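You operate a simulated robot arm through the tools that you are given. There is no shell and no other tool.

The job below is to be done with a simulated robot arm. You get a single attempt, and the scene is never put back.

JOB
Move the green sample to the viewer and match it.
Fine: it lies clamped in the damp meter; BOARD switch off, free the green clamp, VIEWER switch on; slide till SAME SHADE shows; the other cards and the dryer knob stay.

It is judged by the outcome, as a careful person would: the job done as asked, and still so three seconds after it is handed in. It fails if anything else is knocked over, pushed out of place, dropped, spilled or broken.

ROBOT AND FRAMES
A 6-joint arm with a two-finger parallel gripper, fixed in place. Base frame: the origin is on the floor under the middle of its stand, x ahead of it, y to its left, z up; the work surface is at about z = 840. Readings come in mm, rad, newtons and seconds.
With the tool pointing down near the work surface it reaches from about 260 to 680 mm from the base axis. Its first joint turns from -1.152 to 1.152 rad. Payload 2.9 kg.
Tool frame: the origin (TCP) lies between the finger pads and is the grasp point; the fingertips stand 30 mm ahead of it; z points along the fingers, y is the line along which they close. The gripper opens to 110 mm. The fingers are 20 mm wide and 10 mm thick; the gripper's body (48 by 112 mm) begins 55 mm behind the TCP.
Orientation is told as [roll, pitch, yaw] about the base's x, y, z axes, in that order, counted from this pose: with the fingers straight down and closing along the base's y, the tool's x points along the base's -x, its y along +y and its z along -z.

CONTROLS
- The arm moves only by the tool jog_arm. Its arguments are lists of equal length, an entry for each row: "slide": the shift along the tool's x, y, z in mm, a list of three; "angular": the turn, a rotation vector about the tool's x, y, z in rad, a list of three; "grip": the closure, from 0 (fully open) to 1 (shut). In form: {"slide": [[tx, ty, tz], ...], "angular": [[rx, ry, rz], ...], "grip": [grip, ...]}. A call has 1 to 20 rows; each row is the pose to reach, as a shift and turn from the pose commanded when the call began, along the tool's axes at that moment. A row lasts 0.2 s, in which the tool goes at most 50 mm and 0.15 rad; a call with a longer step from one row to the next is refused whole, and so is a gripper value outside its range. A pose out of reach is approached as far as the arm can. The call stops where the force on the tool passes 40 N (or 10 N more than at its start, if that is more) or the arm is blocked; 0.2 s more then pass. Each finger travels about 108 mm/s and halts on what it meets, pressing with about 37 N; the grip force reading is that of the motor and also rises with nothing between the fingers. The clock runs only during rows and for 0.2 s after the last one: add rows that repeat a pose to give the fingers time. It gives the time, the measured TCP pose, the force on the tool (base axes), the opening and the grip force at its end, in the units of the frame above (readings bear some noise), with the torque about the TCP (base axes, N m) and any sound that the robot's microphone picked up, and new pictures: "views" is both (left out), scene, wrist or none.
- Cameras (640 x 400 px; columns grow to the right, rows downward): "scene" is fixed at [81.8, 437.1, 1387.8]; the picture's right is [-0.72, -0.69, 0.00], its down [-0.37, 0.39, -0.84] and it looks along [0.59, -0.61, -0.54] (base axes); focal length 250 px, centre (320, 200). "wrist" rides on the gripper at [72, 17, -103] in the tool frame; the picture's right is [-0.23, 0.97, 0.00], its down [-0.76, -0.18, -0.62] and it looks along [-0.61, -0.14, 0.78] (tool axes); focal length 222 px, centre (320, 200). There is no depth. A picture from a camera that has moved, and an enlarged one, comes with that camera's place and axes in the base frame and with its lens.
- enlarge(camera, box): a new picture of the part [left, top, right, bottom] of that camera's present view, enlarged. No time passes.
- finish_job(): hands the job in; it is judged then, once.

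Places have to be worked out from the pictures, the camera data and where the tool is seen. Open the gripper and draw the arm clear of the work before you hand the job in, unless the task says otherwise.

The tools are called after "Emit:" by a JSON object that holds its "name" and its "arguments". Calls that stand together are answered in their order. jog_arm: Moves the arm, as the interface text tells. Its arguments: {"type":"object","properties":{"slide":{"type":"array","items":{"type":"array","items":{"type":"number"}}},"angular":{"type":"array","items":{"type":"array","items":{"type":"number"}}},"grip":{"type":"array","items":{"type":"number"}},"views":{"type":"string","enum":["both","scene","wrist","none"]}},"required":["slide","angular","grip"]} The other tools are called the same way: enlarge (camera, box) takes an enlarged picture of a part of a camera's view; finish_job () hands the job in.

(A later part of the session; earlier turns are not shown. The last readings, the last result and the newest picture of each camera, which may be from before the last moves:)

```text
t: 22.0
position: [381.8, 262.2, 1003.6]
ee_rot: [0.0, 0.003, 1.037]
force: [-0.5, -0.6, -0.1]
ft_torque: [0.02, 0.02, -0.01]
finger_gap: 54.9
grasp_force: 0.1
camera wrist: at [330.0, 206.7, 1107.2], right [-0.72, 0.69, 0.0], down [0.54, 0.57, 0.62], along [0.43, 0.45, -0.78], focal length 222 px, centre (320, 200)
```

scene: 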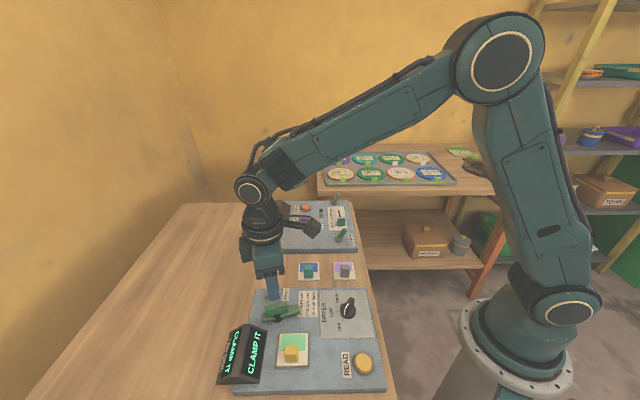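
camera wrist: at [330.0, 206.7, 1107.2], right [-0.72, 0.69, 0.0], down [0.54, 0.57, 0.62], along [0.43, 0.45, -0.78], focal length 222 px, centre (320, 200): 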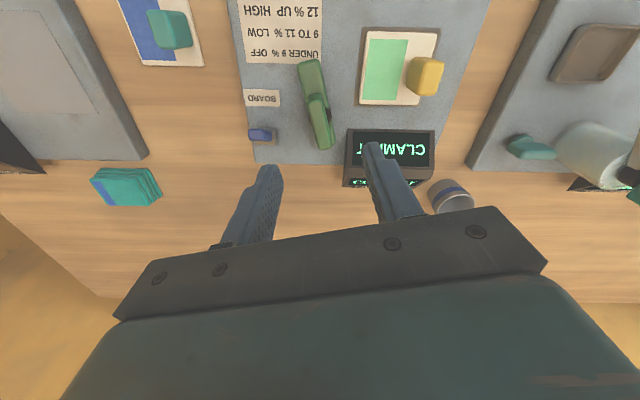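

The clamp bar lies clear of the card. Now I'll look closely at the card and its yellow knob to plan the grasp.

Emit:
{"name": "enlarge", "arguments": {"camera": "wrist", "box": [290, 20, 460, 160]}}

Emit:
{"name": "enlarge", "arguments": {"camera": "scene", "box": [240, 290, 340, 380]}}

```text
2.86 times, centred on (375, 90) of wrist
camera zoom: at [330.0, 206.7, 1107.2], right [-0.72, 0.69, 0.0], down [0.54, 0.57, 0.62], along [0.43, 0.45, -0.78], focal length 635 px, centre (163, 514)
```

zoom: 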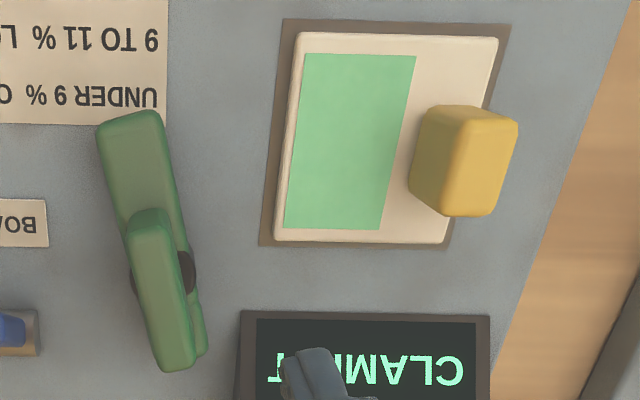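

```text
4.44 times, centred on (290, 335) of scene
camera zoom: at [81.8, 437.1, 1387.8], right [-0.72, -0.69, 0.0], down [-0.37, 0.39, -0.84], along [0.59, -0.61, -0.54], focal length 1111 px, centre (453, -400)
```

zoom: 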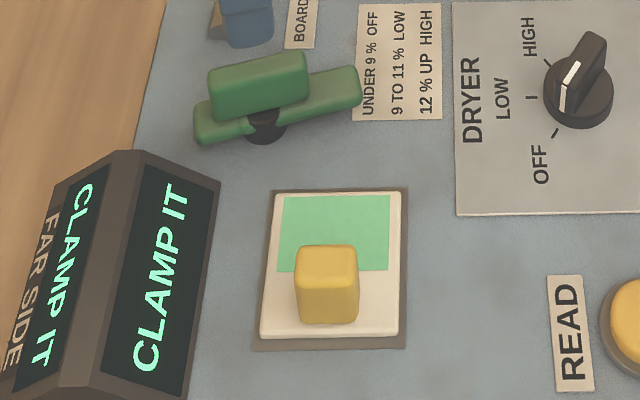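

The card is ~60 mm square, centred near (303.5, 282), with the knob (about 28 × 14 mm, top z≈903) near (288.5, 295). I'll move above the knob with yaw 0.785 so the fingers close across its thin side.

Emit:
{"name": "jog_arm", "arguments": {"slide": [[5, 24, 0], [10, 49, 5], [14, 73, 10], [19.2, 97, 18], [19.2, 97, 18]], "angular": [[0, 0, 0.06], [0, 0, 0.13], [0, 0, 0.19], [0, 0, 0.252], [0, 0, 0.252]], "grip": [0.6, 0.6, 0.6, 0.6, 0.6], "views": "both"}}

```text
t: 23.2
position: [287.7, 294.0, 984.6]
ee_rot: [0.0, -0.002, 0.784]
force: [-0.3, -0.4, -0.7]
ft_torque: [-0.01, -0.02, 0.01]
finger_gap: 44.0
grasp_force: 0.1
camera wrist: at [224.6, 253.8, 1089.2], right [-0.53, 0.85, 0.0], down [0.67, 0.41, 0.62], along [0.53, 0.33, -0.78], focal length 222 px, centre (320, 200)
```

scene: 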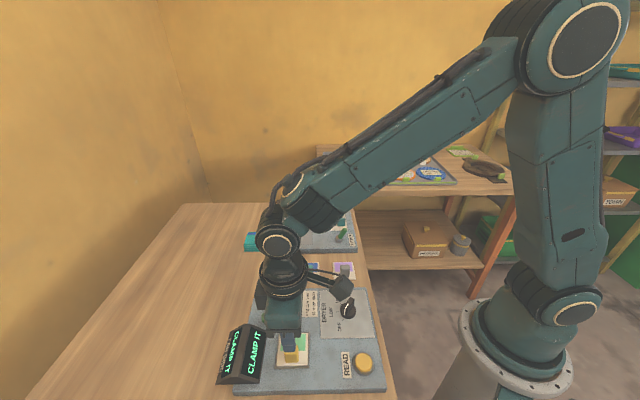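
wrist: 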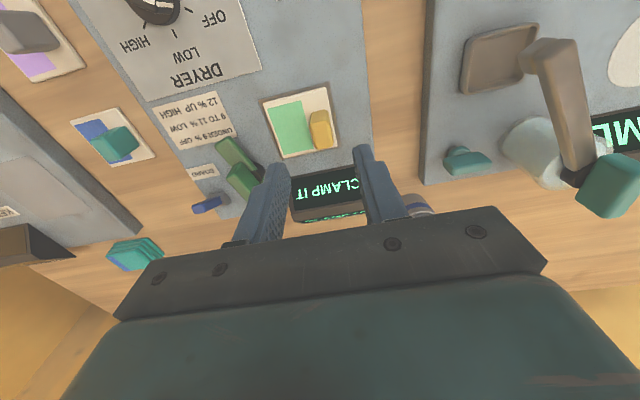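

I'll enlarge to check the knob's position relative to the fingers.

Emit:
{"name": "enlarge", "arguments": {"camera": "wrist", "box": [240, 70, 410, 220]}}

```text
2.67 times, centred on (325, 145) of wrist
camera zoom: at [224.6, 253.8, 1089.2], right [-0.53, 0.85, 0.0], down [0.67, 0.41, 0.62], along [0.53, 0.33, -0.78], focal length 592 px, centre (307, 347)
```

zoom: 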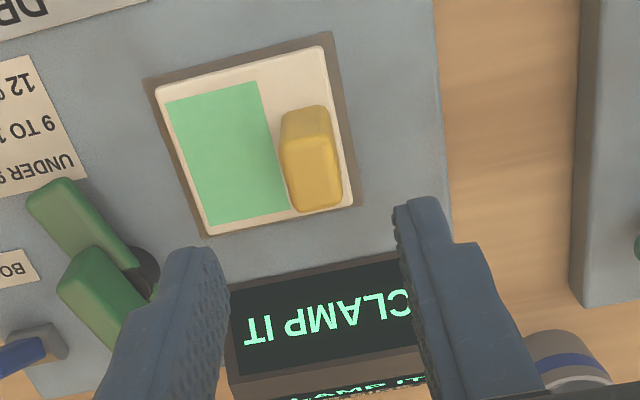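

The knob is centred between the fingers (≈(289.5, 296)). I'll descend to fingertip height ≈ 879 and then close on it.

Emit:
{"name": "jog_arm", "arguments": {"slide": [[-1, 0, 25], [-2, 0, 48], [-2, 0, 65], [-2, 0, 75], [-2, 0, 75]], "angular": [[0, 0, 0], [0, 0, 0], [0, 0, 0], [0, 0, 0], [0, 0, 0]], "grip": [0.6, 0.6, 0.6, 0.6, 0.6], "views": "both"}}

```text
t: 24.4
position: [289.8, 295.4, 909.8]
ee_rot: [0.001, 0.001, 0.784]
force: [-0.7, -0.3, 0.5]
ft_torque: [-0.01, -0.01, 0.0]
finger_gap: 43.7
grasp_force: 0.1
camera wrist: at [226.1, 255.1, 1013.4], right [-0.53, 0.85, 0.0], down [0.67, 0.41, 0.62], along [0.53, 0.33, -0.78], focal length 222 px, centre (320, 200)
```

scene: 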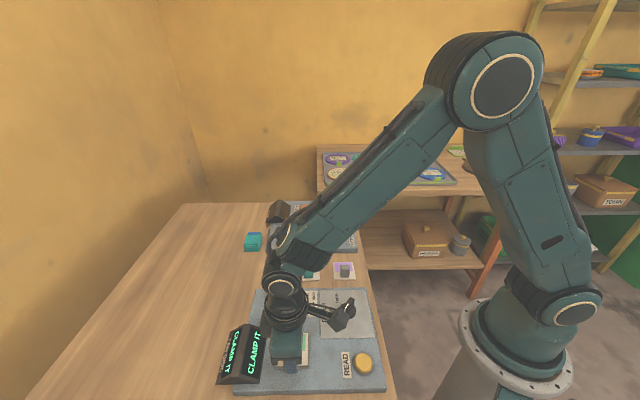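
wrist: 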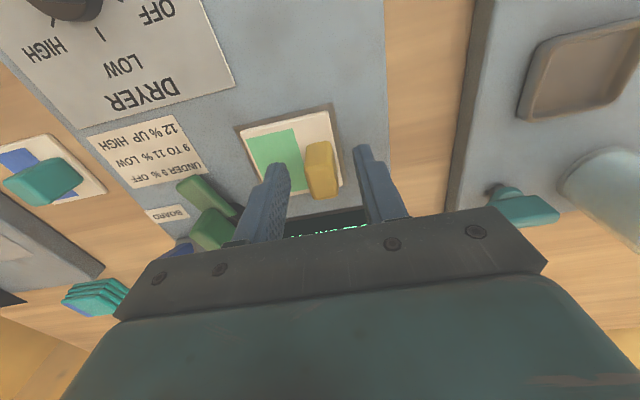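

The knob sits squarely between the pads; closing now.

Emit:
{"name": "jog_arm", "arguments": {"slide": [[0, 0, 0], [0, 0, 0], [0, 0, 0]], "angular": [[0, 0, 0], [0, 0, 0], [0, 0, 0]], "grip": [0.8, 1, 1], "views": "wrist"}}

```text
t: 25.2
position: [288.4, 296.3, 910.2]
ee_rot: [0.0, 0.003, 0.784]
force: [0.1, -0.1, 0.8]
ft_torque: [0.0, 0.0, -0.01]
finger_gap: 16.5
grasp_force: 36.3
camera wrist: at [226.1, 255.1, 1013.6], right [-0.53, 0.85, 0.0], down [0.67, 0.41, 0.62], along [0.53, 0.33, -0.78], focal length 222 px, centre (320, 200)
```

wrist: 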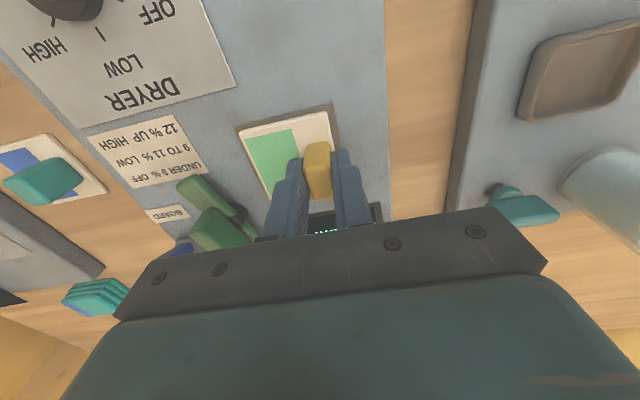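

Gripped at 16.5 mm with no side load. Lifting straight up slowly out of the recess.

Emit:
{"name": "jog_arm", "arguments": {"slide": [[0, 0, -4], [0, 0, -10], [0, 0, -20], [0, 0, -40], [0, 0, -65], [0, 0, -90], [0, 0, -90]], "angular": [[0, 0, 0], [0, 0, 0], [0, 0, 0], [0, 0, 0], [0, 0, 0], [0, 0, 0], [0, 0, 0]], "grip": [1, 1, 1, 1, 1, 1, 1], "views": "both"}}

```text
t: 26.8
position: [288.7, 296.7, 997.8]
ee_rot: [0.002, 0.002, 0.783]
force: [-0.7, -0.2, 0.3]
ft_torque: [0.02, 0.0, 0.01]
finger_gap: 0.0
grasp_force: 36.7
camera wrist: at [226.2, 255.7, 1103.0], right [-0.53, 0.85, 0.0], down [0.67, 0.41, 0.62], along [0.53, 0.33, -0.78], focal length 222 px, centre (320, 200)
```

scene: 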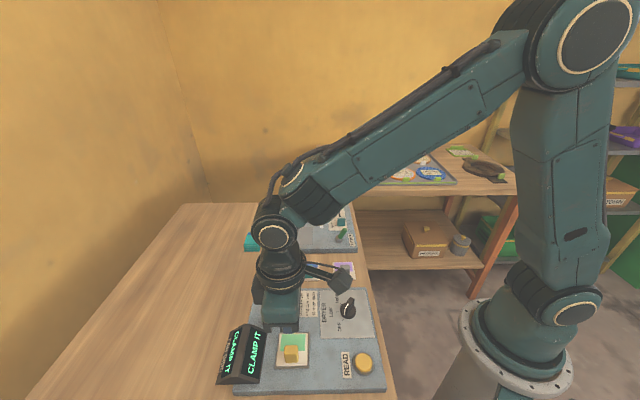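
wrist: 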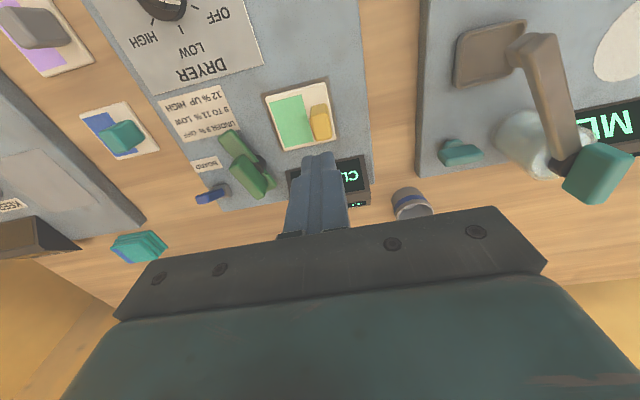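

The fingers slipped off the knob (gap 0) and the card stayed in its recess. I'll look closely to see whether it moved and re-measure the knob height.

Emit:
{"name": "enlarge", "arguments": {"camera": "wrist", "box": [240, 60, 390, 200]}}

Emit:
{"name": "enlarge", "arguments": {"camera": "scene", "box": [240, 290, 340, 380]}}

```text
2.86 times, centred on (315, 130) of wrist
camera zoom: at [226.2, 255.7, 1103.0], right [-0.53, 0.85, 0.0], down [0.67, 0.41, 0.62], along [0.53, 0.33, -0.78], focal length 635 px, centre (334, 400)
```

zoom: 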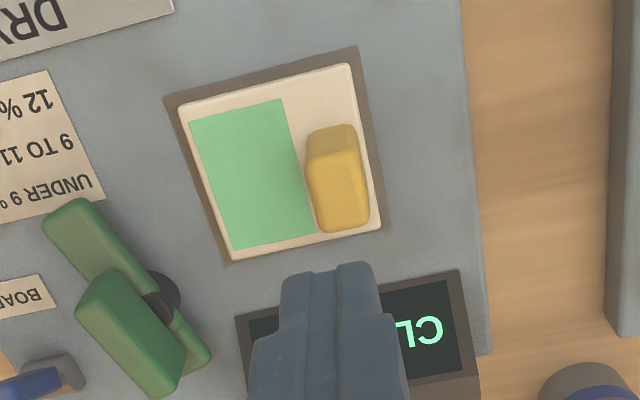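

```text
4.44 times, centred on (290, 335) of scene
camera zoom: at [81.8, 437.1, 1387.8], right [-0.72, -0.69, 0.0], down [-0.37, 0.39, -0.84], along [0.59, -0.61, -0.54], focal length 1111 px, centre (453, -400)
```

zoom: 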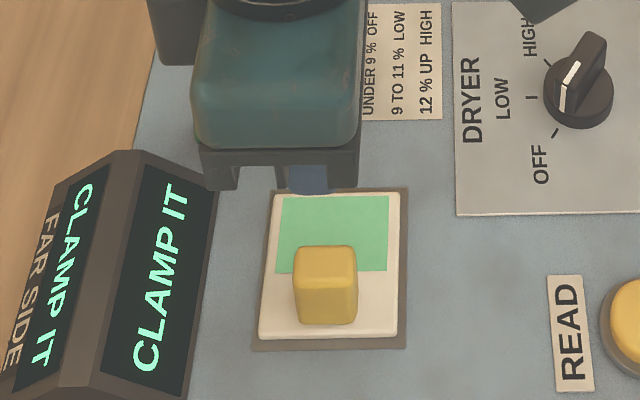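

The card hasn't moved, so it's either held or my grip was too shallow/slippery. I'll re-grip about 5 mm lower and lift only a few millimetres to read the holding force.

Emit:
{"name": "jog_arm", "arguments": {"slide": [[0, 0, 10], [-1, 0, 40], [-1, 0, 70], [-1, 0, 86], [-1, 0, 92.5], [-1, 0, 92.5], [-1, 0, 92.5], [-1, 0, 92.5], [-1, 0, 92.5]], "angular": [[0, 0, 0], [0, 0, 0], [0, 0, 0], [0, 0, 0], [0, 0, 0], [0, 0, 0], [0, 0, 0], [0, 0, 0], [0, 0, 0]], "grip": [0.6, 0.6, 0.6, 0.6, 0.6, 0.6, 0.9, 1, 1], "views": "wrist"}}

```text
t: 28.8
position: [289.8, 297.7, 905.8]
ee_rot: [-0.001, 0.001, 0.784]
force: [0.0, -0.4, 0.4]
ft_torque: [-0.01, -0.02, 0.02]
finger_gap: 17.2
grasp_force: 37.0
camera wrist: at [226.5, 255.9, 1010.9], right [-0.53, 0.85, 0.0], down [0.67, 0.41, 0.62], along [0.53, 0.33, -0.78], focal length 222 px, centre (320, 200)
```

wrist: 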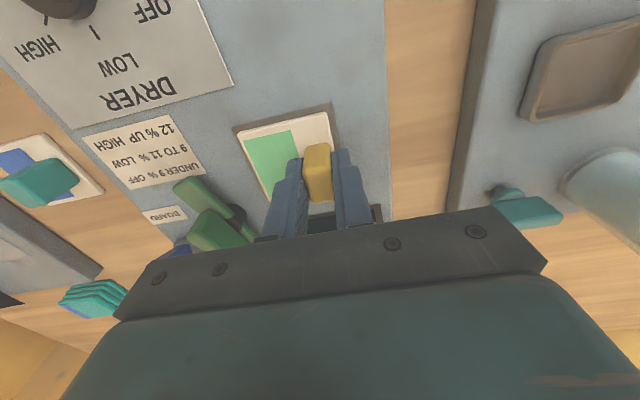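

Gap now 17.2 mm. I'll lift just 2–4 mm and read the force.

Emit:
{"name": "jog_arm", "arguments": {"slide": [[0, 0, -1], [0, 0, -2], [0, 0, -3], [0, 0, -3]], "angular": [[0, 0, 0], [0, 0, 0], [0, 0, 0], [0, 0, 0]], "grip": [1, 1, 1, 1], "views": "wrist"}}

```text
t: 29.8
position: [290.4, 296.5, 911.2]
ee_rot: [0.0, -0.001, 0.784]
force: [-0.4, 0.4, -1.0]
ft_torque: [0.0, 0.04, 0.0]
finger_gap: 17.0
grasp_force: 36.9
camera wrist: at [226.6, 255.9, 1014.4], right [-0.53, 0.85, 0.0], down [0.67, 0.41, 0.62], along [0.53, 0.33, -0.78], focal length 222 px, centre (320, 200)
```

wrist: 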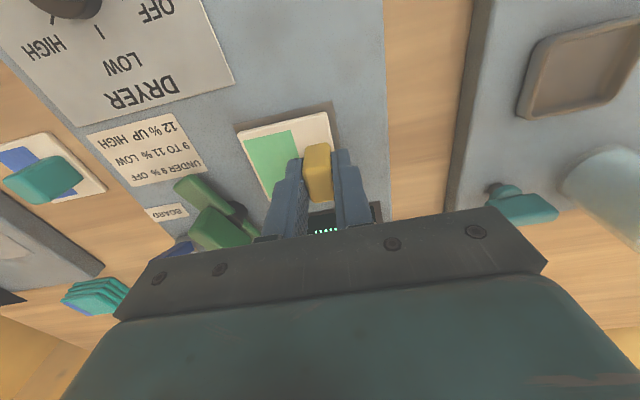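

Only about −1 N, so the card may be coming up with the fingers. I'll enlarge to see if it has risen from the recess.

Emit:
{"name": "enlarge", "arguments": {"camera": "wrist", "box": [220, 80, 400, 220]}}

Emit:
{"name": "enlarge", "arguments": {"camera": "scene", "box": [210, 280, 350, 390]}}

```text
2.86 times, centred on (310, 150) of wrist
camera zoom: at [226.6, 255.9, 1014.4], right [-0.53, 0.85, 0.0], down [0.67, 0.41, 0.62], along [0.53, 0.33, -0.78], focal length 635 px, centre (349, 343)
```

zoom: 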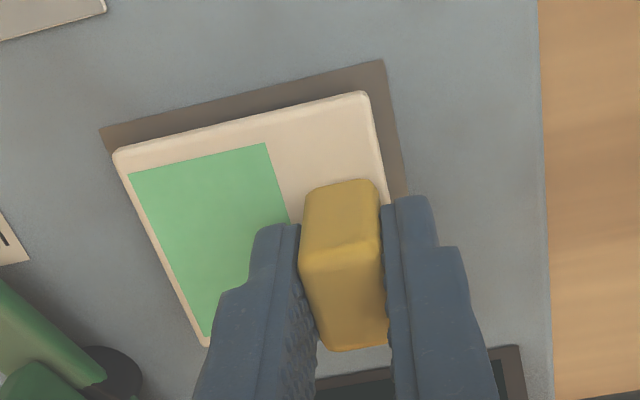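

```text
3.64 times, centred on (280, 335) of scene
camera zoom: at [81.8, 437.1, 1387.8], right [-0.72, -0.69, 0.0], down [-0.37, 0.39, -0.84], along [0.59, -0.61, -0.54], focal length 909 px, centre (466, -291)
```

zoom: 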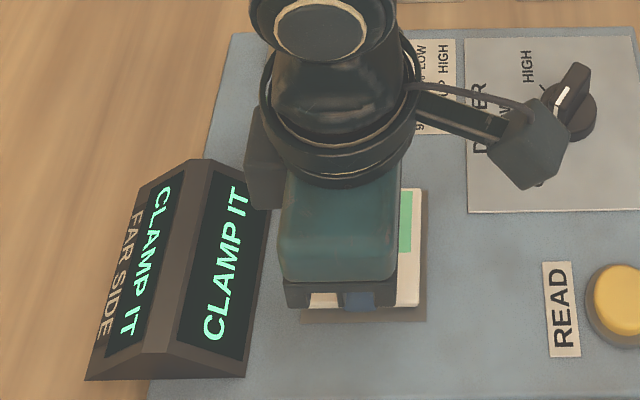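

The card has risen a few millimetres out of the recess, with about 1 N of weight. I'll lift slowly and check that the grip holds.

Emit:
{"name": "jog_arm", "arguments": {"slide": [[0, 0, -1.5], [0, 0, -3], [0, 0, -4.5], [0, 0, -6], [0, 0, -7.5], [0, 0, -9], [0, 0, -9], [0, 0, -9]], "angular": [[0, 0, 0], [0, 0, 0], [0, 0, 0], [0, 0, 0], [0, 0, 0], [0, 0, 0], [0, 0, 0], [0, 0, 0]], "grip": [1, 1, 1, 1, 1, 1, 1, 1], "views": "wrist"}}

```text
t: 31.6
position: [290.4, 296.3, 919.7]
ee_rot: [0.001, 0.003, 0.785]
force: [-0.2, 0.6, -0.6]
ft_torque: [0.01, 0.01, 0.0]
finger_gap: 17.1
grasp_force: 37.3
camera wrist: at [226.8, 255.9, 1023.1], right [-0.53, 0.85, 0.0], down [0.67, 0.41, 0.62], along [0.53, 0.33, -0.78], focal length 222 px, centre (320, 200)
```

wrist: 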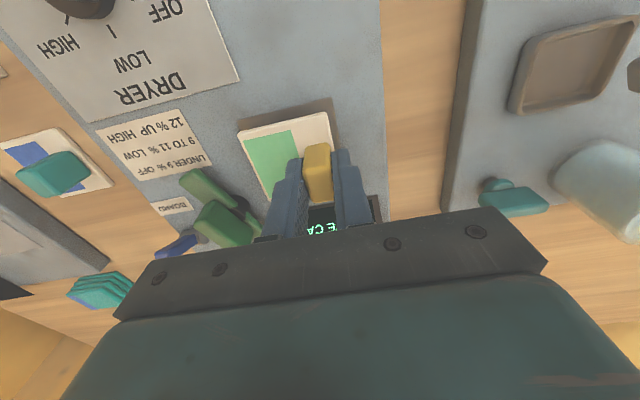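

The meter display reads "PLACE CARD" again – the card is in the gripper. I'll keep lifting gently (about 25 mm/s) to z≈985 and check the grip.

Emit:
{"name": "jog_arm", "arguments": {"slide": [[0, 0, -3], [0, 0, -7], [0, 0, -12], [0, 0, -17], [0, 0, -22], [0, 0, -27], [0, 0, -32], [0, 0, -37], [0, 0, -42], [0, 0, -47], [0, 0, -52], [0, 0, -57], [0, 0, -62], [0, 0, -65], [0, 0, -66]], "angular": [[0, 0, 0], [0, 0, 0], [0, 0, 0], [0, 0, 0], [0, 0, 0], [0, 0, 0], [0, 0, 0], [0, 0, 0], [0, 0, 0], [0, 0, 0], [0, 0, 0], [0, 0, 0], [0, 0, 0], [0, 0, 0], [0, 0, 0]], "grip": [1, 1, 1, 1, 1, 1, 1, 1, 1, 1, 1, 1, 1, 1, 1], "views": "both"}}

```text
t: 34.8
position: [290.4, 296.1, 985.9]
ee_rot: [-0.001, 0.002, 0.783]
force: [-0.2, -0.2, 1.1]
ft_torque: [-0.01, -0.02, 0.01]
finger_gap: 17.2
grasp_force: 37.2
camera wrist: at [226.9, 256.1, 1089.0], right [-0.53, 0.85, 0.0], down [0.67, 0.41, 0.62], along [0.53, 0.33, -0.78], focal length 222 px, centre (320, 200)
```

scene: 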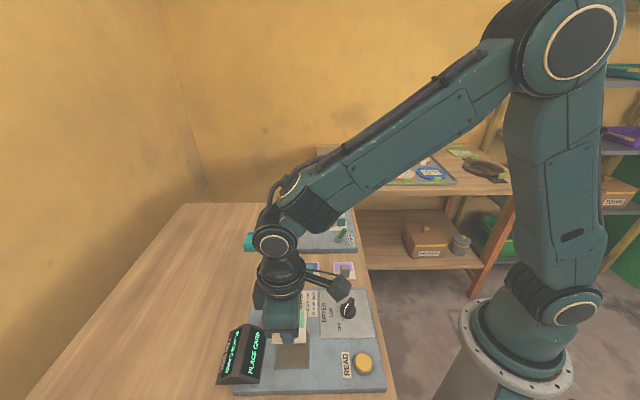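
wrist: 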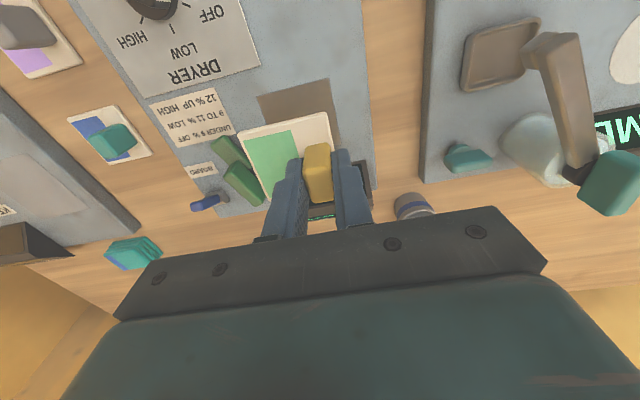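

The card is firmly held (17.2 mm) and hangs clear. Now I carry it level across to the viewer at gentle speed, first half.

Emit:
{"name": "jog_arm", "arguments": {"slide": [[0, -3, 0], [0, -8, 0], [0, -15, 0], [-1, -23, 0], [-1, -32, 0], [-1, -41, 0], [-1, -50, 0], [-1, -59, 0], [-2, -68, 0], [-2, -77, 0], [-2, -86, 0], [-2, -95, 0], [-2, -104, 0], [-3, -113, 0], [-3, -122, 0], [-3, -131, 0], [-3, -140, 0], [-3, -148, 0], [-4, -154, 0], [-4, -157, 0]], "angular": [[0, 0, 0], [0, 0, 0], [0, 0, 0], [0, 0, 0], [0, 0, 0], [0, 0, 0], [0, 0, 0], [0, 0, 0], [0, 0, 0], [0, 0, 0], [0, 0, 0], [0, 0, 0], [0, 0, 0], [0, 0, 0], [0, 0, 0], [0, 0, 0], [0, 0, 0], [0, 0, 0], [0, 0, 0], [0, 0, 0]], "grip": [1, 1, 1, 1, 1, 1, 1, 1, 1, 1, 1, 1, 1, 1, 1, 1, 1, 1, 1, 1], "views": "both"}}

```text
t: 39.0
position: [404.3, 187.5, 986.1]
ee_rot: [0.0, 0.0, 0.784]
force: [0.5, 1.0, -0.1]
ft_torque: [-0.02, -0.02, 0.02]
finger_gap: 16.9
grasp_force: 37.3
camera wrist: at [341.1, 147.6, 1089.0], right [-0.53, 0.85, 0.0], down [0.67, 0.41, 0.62], along [0.53, 0.33, -0.78], focal length 222 px, centre (320, 200)
```

scene: 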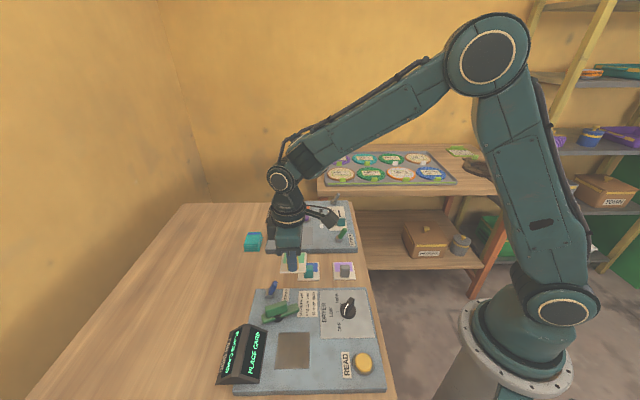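
wrist: 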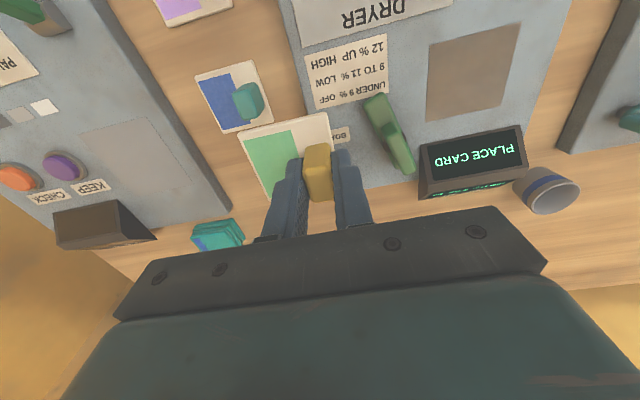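

The card rides well. From here the wrist camera sees the viewer's pad; I'll enlarge to measure it.

Emit:
{"name": "enlarge", "arguments": {"camera": "wrist", "box": [0, 0, 260, 260]}}

```text
1.54 times, centred on (130, 130) of wrist
camera zoom: at [341.1, 147.6, 1089.0], right [-0.53, 0.85, 0.0], down [0.67, 0.41, 0.62], along [0.53, 0.33, -0.78], focal length 342 px, centre (612, 308)
```

zoom: 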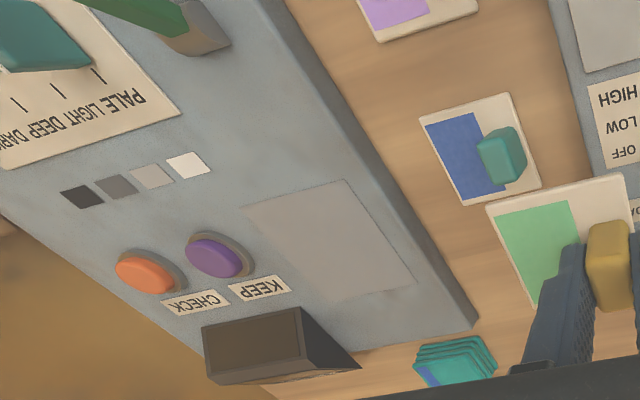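

The pad is ~83 mm square, centred near (553, 38). With the card's centre 19.5 mm beyond the knob, the TCP goal is about (539, 52.5). I carry on with the second half of the move at the same height.

Emit:
{"name": "jog_arm", "arguments": {"slide": [[0, -3, 0], [0, -8, 0], [0, -15, 0], [0, -25, 0], [0, -36, 0], [0, -47, 0], [0, -58, 0], [0, -69, 0], [0, -80, 0], [0, -91, 0], [0, -102, 0], [0, -113, 0], [0, -124, 0], [0, -135, 0], [0, -146, 0], [0, -157, 0], [0, -168, 0], [0, -178, 0], [0, -186, 0], [0, -190.5, 0]], "angular": [[0, 0, 0], [0, 0, 0], [0, 0, 0], [0, 0, 0], [0, 0, 0], [0, 0, 0], [0, 0, 0], [0, 0, 0], [0, 0, 0], [0, 0, 0], [0, 0, 0], [0, 0, 0], [0, 0, 0], [0, 0, 0], [0, 0, 0], [0, 0, 0], [0, 0, 0], [0, 0, 0], [0, 0, 0], [0, 0, 0]], "grip": [1, 1, 1, 1, 1, 1, 1, 1, 1, 1, 1, 1, 1, 1, 1, 1, 1, 1, 1, 1], "views": "both"}}

```text
t: 43.2
position: [538.0, 51.5, 985.3]
ee_rot: [-0.002, 0.0, 0.784]
force: [0.8, 0.7, -0.4]
ft_torque: [-0.02, -0.02, 0.03]
finger_gap: 17.2
grasp_force: 36.9
camera wrist: at [474.9, 12.3, 1089.2], right [-0.53, 0.85, 0.0], down [0.67, 0.41, 0.62], along [0.53, 0.33, -0.78], focal length 222 px, centre (320, 200)
```

scene: 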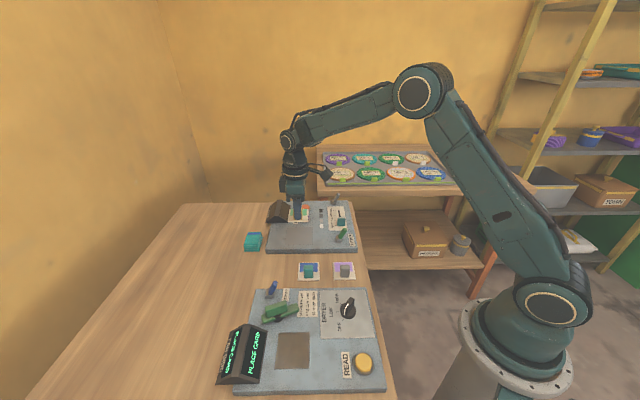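
wrist: 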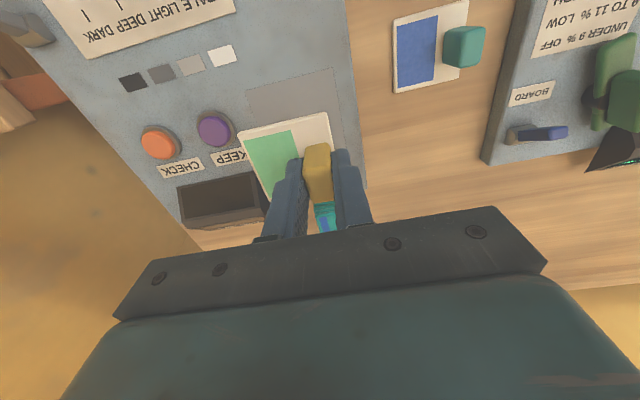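

The card's centre is within ~1–2 mm of the pad's centre. I'll lower it gently, stopping a few millimetres above the pad.

Emit:
{"name": "jog_arm", "arguments": {"slide": [[0, 0, 4], [0, 0, 11], [0, 0, 20], [0, 0, 29], [0, 0, 38], [0, 0, 47], [0, 0, 55], [0, 0, 62], [0, 0, 67], [0, 0, 71], [0, 0, 73], [0, 0, 73]], "angular": [[0, 0, 0], [0, 0, 0], [0, 0, 0], [0, 0, 0], [0, 0, 0], [0, 0, 0], [0, 0, 0], [0, 0, 0], [0, 0, 0], [0, 0, 0], [0, 0, 0], [0, 0, 0]], "grip": [1, 1, 1, 1, 1, 1, 1, 1, 1, 1, 1, 1], "views": "both"}}

```text
t: 45.8
position: [539.3, 52.3, 912.3]
ee_rot: [0.0, 0.001, 0.783]
force: [-1.0, 0.2, -0.2]
ft_torque: [-0.04, -0.02, -0.01]
finger_gap: 16.9
grasp_force: 37.9
camera wrist: at [475.1, 12.6, 1016.4], right [-0.53, 0.85, 0.0], down [0.67, 0.41, 0.62], along [0.53, 0.33, -0.78], focal length 222 px, centre (320, 200)
```

scene: 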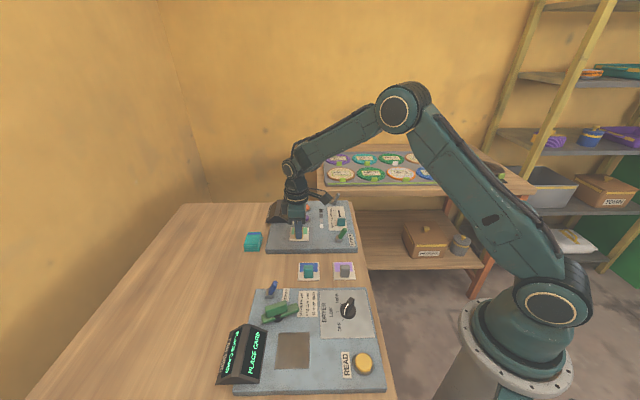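
wrist: 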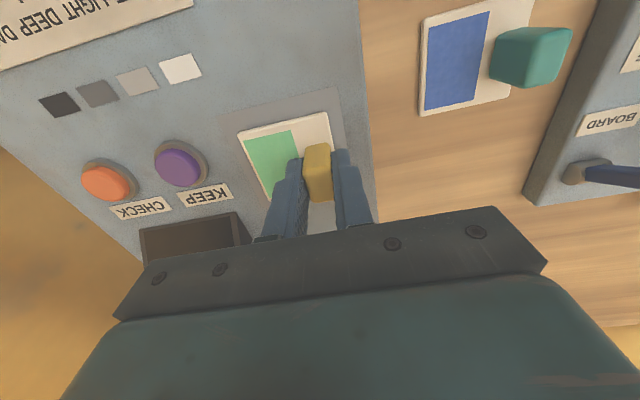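

Looks well aligned on the pad. I'll ease it down in 1 mm steps until contact shows.

Emit:
{"name": "jog_arm", "arguments": {"slide": [[0, 0, 1], [0, 0, 2], [0, 0, 3], [0, 0, 4], [0, 0, 4]], "angular": [[0, 0, 0], [0, 0, 0], [0, 0, 0], [0, 0, 0], [0, 0, 0]], "grip": [1, 1, 1, 1, 1], "views": "wrist"}}

```text
t: 47.0
position: [538.8, 52.2, 907.8]
ee_rot: [0.0, 0.0, 0.784]
force: [-0.4, -0.2, -1.4]
ft_torque: [0.01, 0.03, -0.01]
finger_gap: 17.1
grasp_force: 36.8
camera wrist: at [475.1, 12.7, 1012.2], right [-0.53, 0.85, 0.0], down [0.67, 0.41, 0.62], along [0.53, 0.33, -0.78], focal length 222 px, centre (320, 200)
```

wrist: 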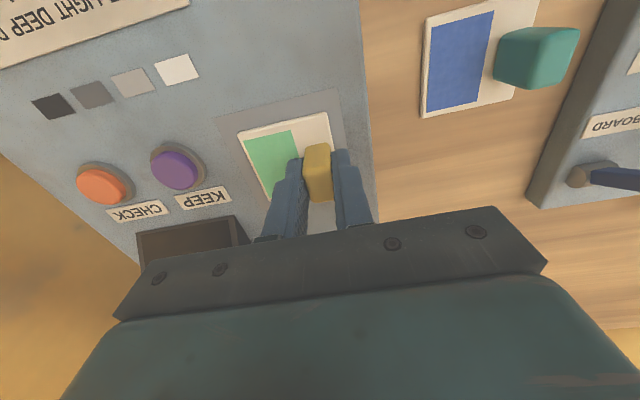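

No contact yet at about 908; I'll continue down in 1 mm steps.

Emit:
{"name": "jog_arm", "arguments": {"slide": [[0, 0, 1], [0, 0, 2], [0, 0, 2]], "angular": [[0, 0, 0], [0, 0, 0], [0, 0, 0]], "grip": [1, 1, 1], "views": "none"}}

Emit:
{"name": "enlarge", "arguments": {"camera": "wrist", "box": [210, 70, 400, 230]}}

```text
t: 47.8
position: [538.8, 53.3, 906.1]
ee_rot: [0.001, 0.0, 0.783]
force: [-0.3, 0.6, 4.0]
ft_torque: [-0.06, 0.11, -0.04]
finger_gap: 17.2
grasp_force: 36.9
```

```text
2.50 times, centred on (305, 150) of wrist
camera zoom: at [475.2, 12.9, 1010.5], right [-0.53, 0.85, 0.0], down [0.66, 0.41, 0.62], along [0.53, 0.33, -0.78], focal length 555 px, centre (358, 325)
```

zoom: 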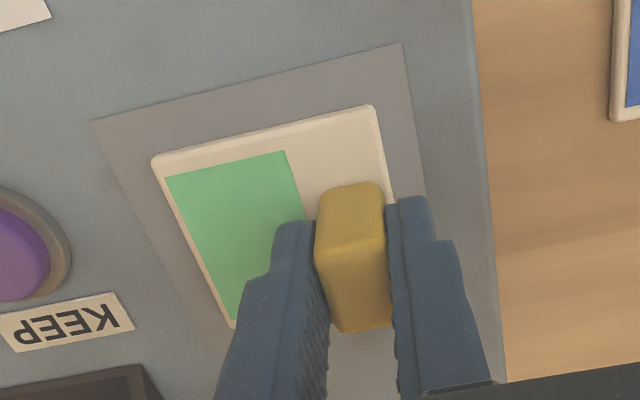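

Contact (about +4 N) at TCP z≈906, and the card is centred on the pad within ~2 mm. I'll open the fingers and rise straight up.

Emit:
{"name": "jog_arm", "arguments": {"slide": [[0, 0, 0], [0, 0, 0], [0, 0, -5], [0, 0, -20], [0, 0, -45], [0, 0, -75], [0, 0, -95], [0, 0, -95]], "angular": [[0, 0, 0], [0, 0, 0], [0, 0, 0], [0, 0, 0], [0, 0, 0], [0, 0, 0], [0, 0, 0], [0, 0, 0]], "grip": [0.7, 0.65, 0.65, 0.65, 0.65, 0.65, 0.65, 0.65], "views": "both"}}

```text
t: 49.6
position: [539.3, 54.0, 1002.1]
ee_rot: [0.0, 0.001, 0.783]
force: [0.7, 0.3, -0.4]
ft_torque: [0.01, 0.03, 0.0]
finger_gap: 38.5
grasp_force: 0.0
camera wrist: at [475.6, 13.3, 1105.7], right [-0.53, 0.85, 0.0], down [0.67, 0.41, 0.62], along [0.53, 0.33, -0.78], focal length 222 px, centre (320, 200)
```

scene: 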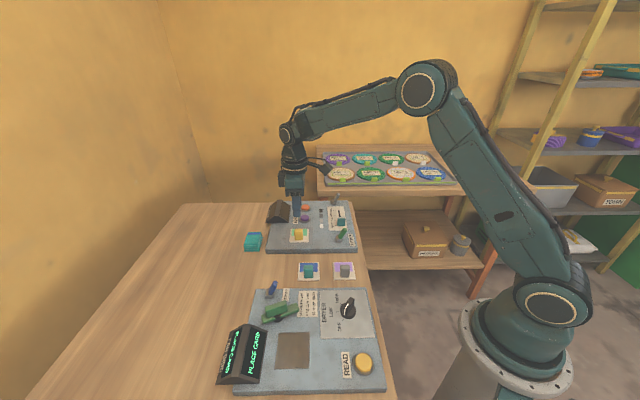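
wrist: 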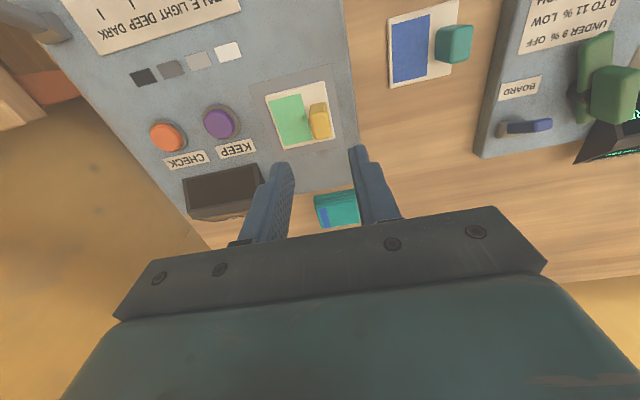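

The card rests on the pad, and the other cards are untouched. Next is the VIEWER lever (pivot ≈ (447, −28), leaning toward its label). I'll move above its label side with fingers shut and yaw −0.785, which gives a side view of the lever.

Emit:
{"name": "jog_arm", "arguments": {"slide": [[8, 0, 0], [24, 1, 0], [40, 2, 0], [56, 2, 0], [72, 3, 0], [88, 4, 0], [104, 4, 0], [120, 5, 0], [136, 6, 0], [152, 6, 1], [170, 7, 2], [170, 7, 2], [170, 7, 2]], "angular": [[0, 0, 0.12], [0, 0, 0.25], [0, 0, 0.38], [0, 0, 0.51], [0, 0, 0.64], [0, 0, 0.77], [0, 0, 0.9], [0, 0, 1.03], [0, 0, 1.17], [0, 0, 1.31], [0, 0, 1.45], [0, 0, 1.568], [0, 0, 1.568]], "grip": [0.65, 0.65, 0.65, 0.8, 0.9, 1, 1, 1, 1, 1, 1, 1, 1], "views": "both"}}

```text
t: 52.4
position: [412.9, -61.9, 1000.2]
ee_rot: [-0.004, 0.001, -0.785]
force: [-0.1, 0.6, 0.6]
ft_torque: [0.0, 0.03, 0.0]
finger_gap: 0.1
grasp_force: 36.7
camera wrist: at [373.5, -0.3, 1103.1], right [0.85, 0.53, 0.0], down [0.41, -0.66, 0.62], along [0.33, -0.53, -0.78], focal length 222 px, centre (320, 200)
```

scene: 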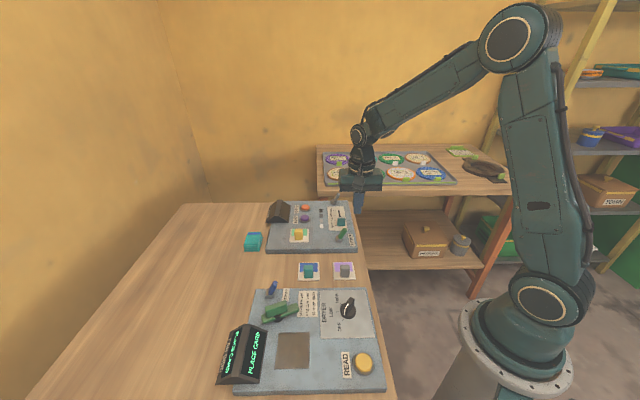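
wrist: 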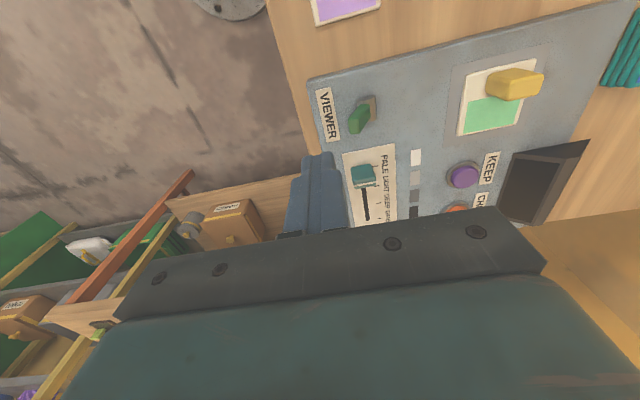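

Emit:
{"name": "enlarge", "arguments": {"camera": "wrist", "box": [280, 60, 480, 230]}}

Emit:
{"name": "enlarge", "arguments": {"camera": "scene", "box": [255, 185, 375, 265]}}

```text
2.35 times, centred on (380, 145) of wrist
camera zoom: at [373.5, -0.3, 1103.1], right [0.85, 0.53, 0.0], down [0.41, -0.66, 0.62], along [0.33, -0.53, -0.78], focal length 523 px, centre (179, 329)
```

zoom: 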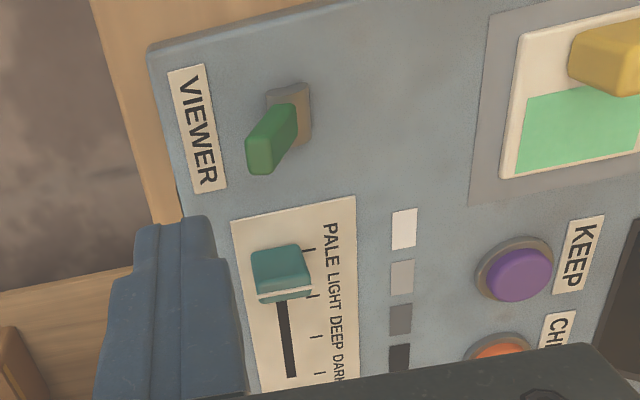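

```text
5.00 times, centred on (315, 225) of scene
camera zoom: at [81.8, 437.1, 1387.8], right [-0.72, -0.69, 0.0], down [-0.37, 0.39, -0.84], along [0.59, -0.61, -0.54], focal length 1250 px, centre (345, 75)
```

zoom: 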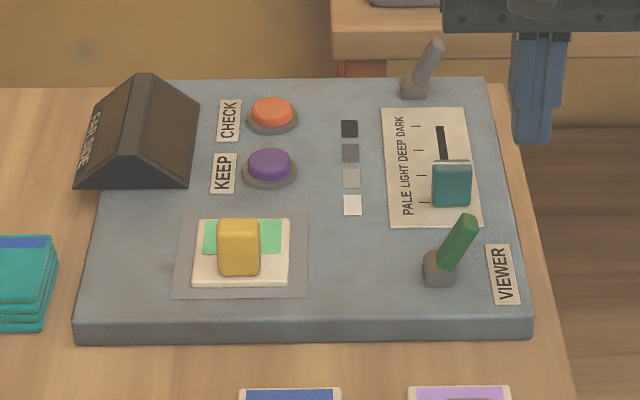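

The VIEWER lever: pivot ≈ (449, −32), tip ≈ (439, −46, 908). I'll shift 5 mm to line up and descend on its label side to fingertip z≈890.

Emit:
{"name": "jog_arm", "arguments": {"slide": [[-5.5, 0, 20], [-5.5, 0, 45], [-5.5, 0, 66], [-5.5, 0, 80], [-5.5, 0, 80]], "angular": [[0, 0, 0], [0, 0, 0], [0, 0, 0], [0, 0, 0], [0, 0, 0]], "grip": [1, 1, 1, 1, 1], "views": "both"}}

```text
t: 53.6
position: [417.6, -65.8, 919.2]
ee_rot: [0.0, 0.0, -0.784]
force: [0.3, -0.8, 0.4]
ft_torque: [0.03, -0.01, 0.01]
finger_gap: 0.0
grasp_force: 37.6
camera wrist: at [377.3, -3.9, 1022.9], right [0.85, 0.53, 0.0], down [0.41, -0.66, 0.62], along [0.33, -0.53, -0.78], focal length 222 px, centre (320, 200)
```

scene: 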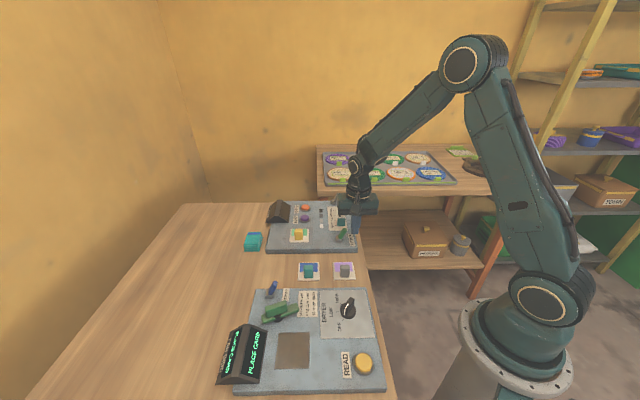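
wrist: 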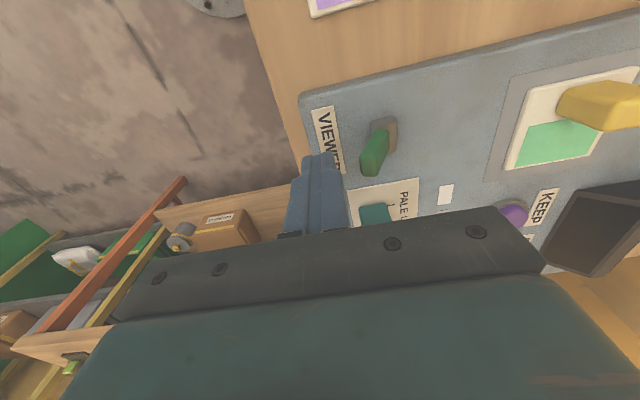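

The fingertips are level with the lever and aligned. Pushing it away from the label in 5 mm steps, about 40 mm.

Emit:
{"name": "jog_arm", "arguments": {"slide": [[0, 5, 0], [0, 10, 0], [0, 15, 0], [0, 20, 0], [0, 25, 0], [0, 30, 0], [0, 35, 0], [0, 39.5, 0]], "angular": [[0, 0, 0], [0, 0, 0], [0, 0, 0], [0, 0, 0], [0, 0, 0], [0, 0, 0], [0, 0, 0], [0, 0, 0]], "grip": [1, 1, 1, 1, 1, 1, 1, 1], "views": "both"}}

```text
t: 55.4
position: [444.7, -38.0, 920.0]
ee_rot: [-0.002, -0.001, -0.785]
force: [-0.4, -0.5, -0.4]
ft_torque: [-0.02, 0.01, -0.01]
finger_gap: 0.0
grasp_force: 36.5
heard: click
camera wrist: at [405.5, 24.2, 1023.1], right [0.85, 0.53, 0.0], down [0.41, -0.66, 0.62], along [0.33, -0.53, -0.78], focal length 222 px, centre (320, 200)
```

scene: 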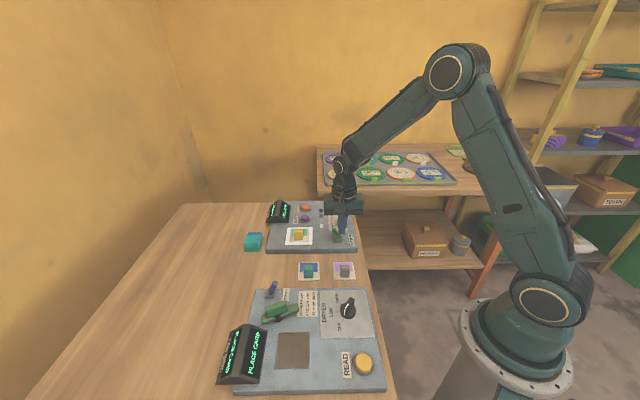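
wrist: 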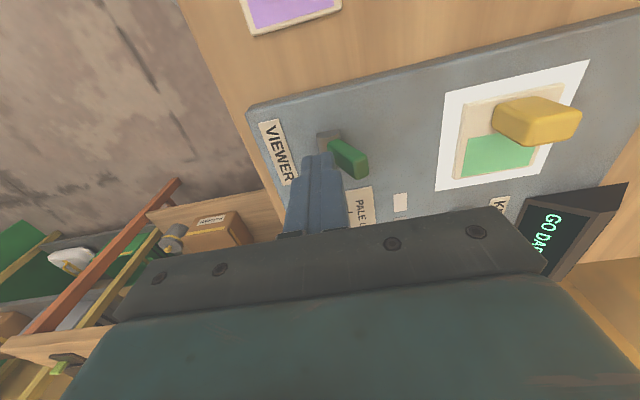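

Click – the viewer lit up: pad glows and the display reads something like "GO DARK…". I'll enlarge to read it.

Emit:
{"name": "enlarge", "arguments": {"camera": "wrist", "box": [300, 60, 640, 290]}}

Emit:
{"name": "enlarge", "arguments": {"camera": "scene", "box": [255, 185, 375, 265]}}

```text
1.74 times, centred on (470, 175) of wrist
camera zoom: at [405.5, 24.2, 1023.1], right [0.85, 0.53, 0.0], down [0.41, -0.66, 0.62], along [0.33, -0.53, -0.78], focal length 386 px, centre (59, 244)
```

zoom: 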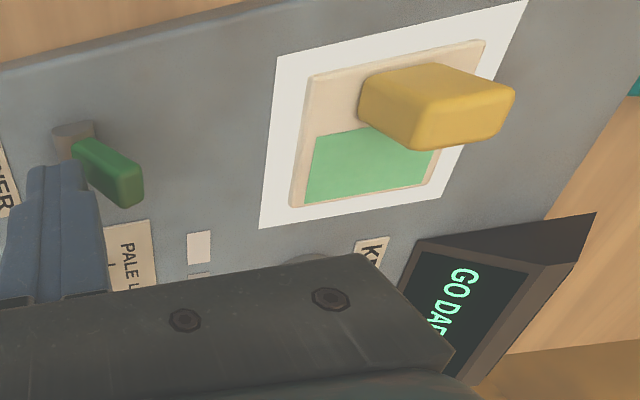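

```text
5.00 times, centred on (315, 225) of scene
camera zoom: at [81.8, 437.1, 1387.8], right [-0.72, -0.69, 0.0], down [-0.37, 0.39, -0.84], along [0.59, -0.61, -0.54], focal length 1250 px, centre (345, 75)
```

zoom: 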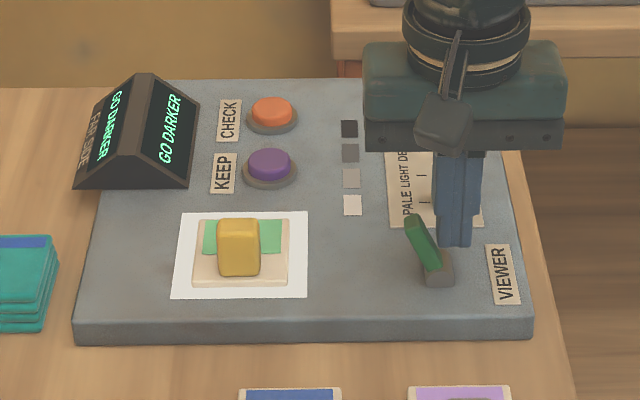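

The display reads "GO DARKER", so the slider must move toward DARK (away along the track). I'll back off the lever and rise, then move above the slider knob at about (486, −89) with the fingers opening.

Emit:
{"name": "jog_arm", "arguments": {"slide": [[0, -6, 0], [0, -12, -5], [0, -12, -30], [0, -12, -65], [-15, -12, -75], [-40, -12, -75], [-66, -7, -75], [-66, -5, -75], [-66, -5, -75]], "angular": [[0, 0, 0], [0, 0, 0], [0, 0, 0], [0, 0, 0], [0, 0, 0], [0, 0, 0], [0, 0, 0], [0, 0, 0], [0, 0, 0]], "grip": [1, 1, 1, 1, 0.8, 0.6, 0.5, 0.5, 0.5], "views": "both"}}

```text
t: 57.4
position: [488.4, -87.2, 993.7]
ee_rot: [-0.003, 0.0, -0.784]
force: [0.6, -0.2, 0.1]
ft_torque: [0.02, -0.01, -0.02]
finger_gap: 55.0
grasp_force: 0.0
camera wrist: at [448.5, -25.6, 1098.3], right [0.85, 0.53, 0.0], down [0.41, -0.66, 0.62], along [0.33, -0.53, -0.78], focal length 222 px, centre (320, 200)
```

scene: 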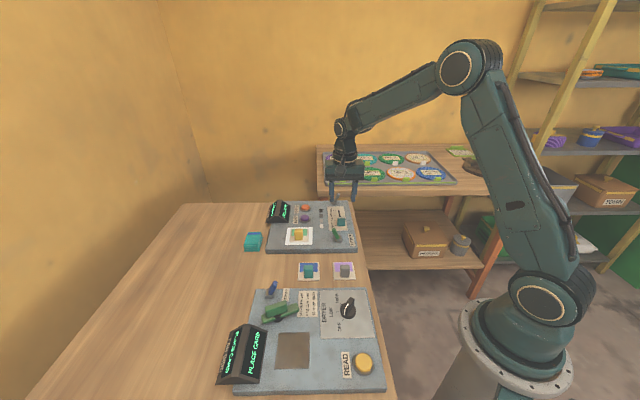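
wrist: 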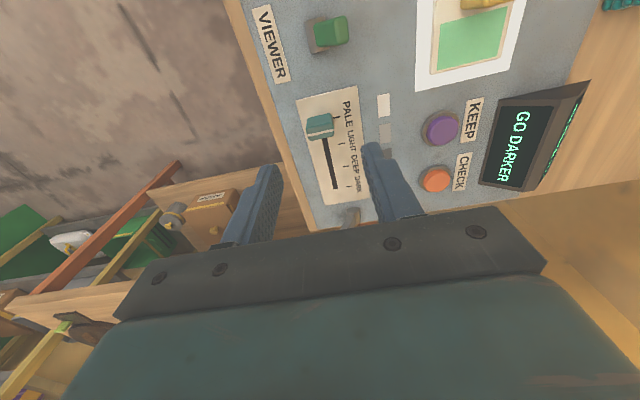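

The VIEWER lever stays on, and both slider and display are visible. I'll enlarge the slider to measure the knob.

Emit:
{"name": "enlarge", "arguments": {"camera": "wrist", "box": [270, 70, 410, 230]}}

Emit:
{"name": "enlarge", "arguments": {"camera": "scene", "box": [310, 190, 370, 260]}}

```text
2.50 times, centred on (340, 150) of wrist
camera zoom: at [448.5, -25.6, 1098.3], right [0.85, 0.53, 0.0], down [0.41, -0.66, 0.62], along [0.33, -0.53, -0.78], focal length 555 px, centre (270, 325)
```

zoom: 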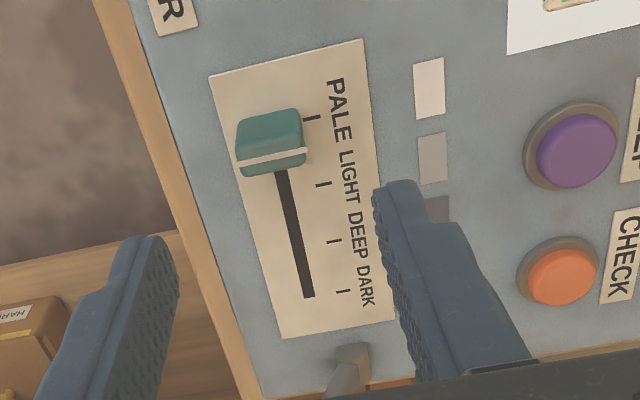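

```text
5.71 times, centred on (340, 225) of scene
camera zoom: at [81.8, 437.1, 1387.8], right [-0.72, -0.69, 0.0], down [-0.37, 0.39, -0.84], along [0.59, -0.61, -0.54], focal length 1428 px, centre (206, 57)
```

zoom: 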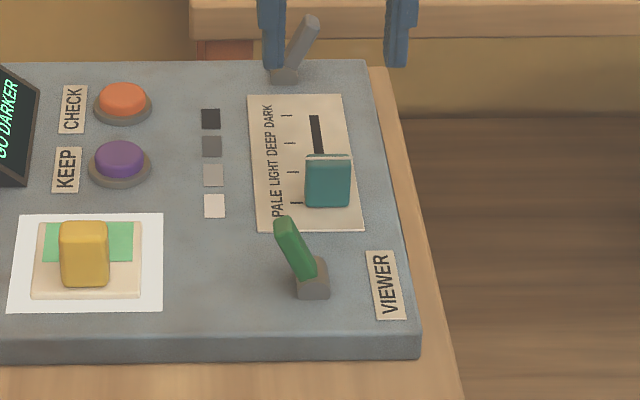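

The slider knob is a plate about 30 mm wide, ~10 mm thick, top z≈898, at about (491, −93), pointing at PALE. I'll descend straddling its width, fingertips to ~876.

Emit:
{"name": "jog_arm", "arguments": {"slide": [[-3, -1, 20], [-6, -2, 45], [-6, -2, 68], [-6, -2, 82], [-6, -2, 88], [-6, -2, 88]], "angular": [[0, 0, 0], [0, 0, 0], [0, 0, 0], [0, 0, 0], [0, 0, 0], [0, 0, 0]], "grip": [0.5, 0.5, 0.5, 0.5, 0.5, 0.5], "views": "both"}}

```text
t: 58.8
position: [490.5, -92.5, 905.9]
ee_rot: [-0.003, 0.0, -0.783]
force: [-0.7, -1.1, 0.9]
ft_torque: [0.03, -0.03, 0.01]
finger_gap: 55.0
grasp_force: 0.0
camera wrist: at [452.0, -31.0, 1010.0], right [0.85, 0.53, 0.0], down [0.41, -0.66, 0.62], along [0.33, -0.53, -0.78], focal length 222 px, centre (320, 200)
```

scene: 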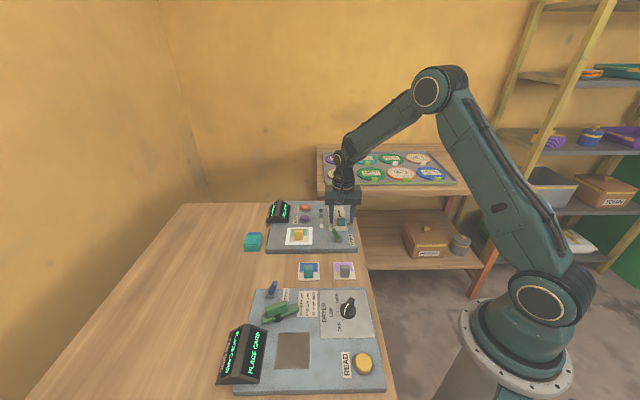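
wrist: 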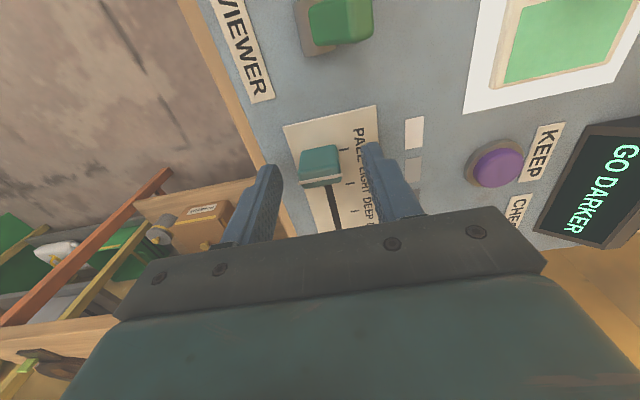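

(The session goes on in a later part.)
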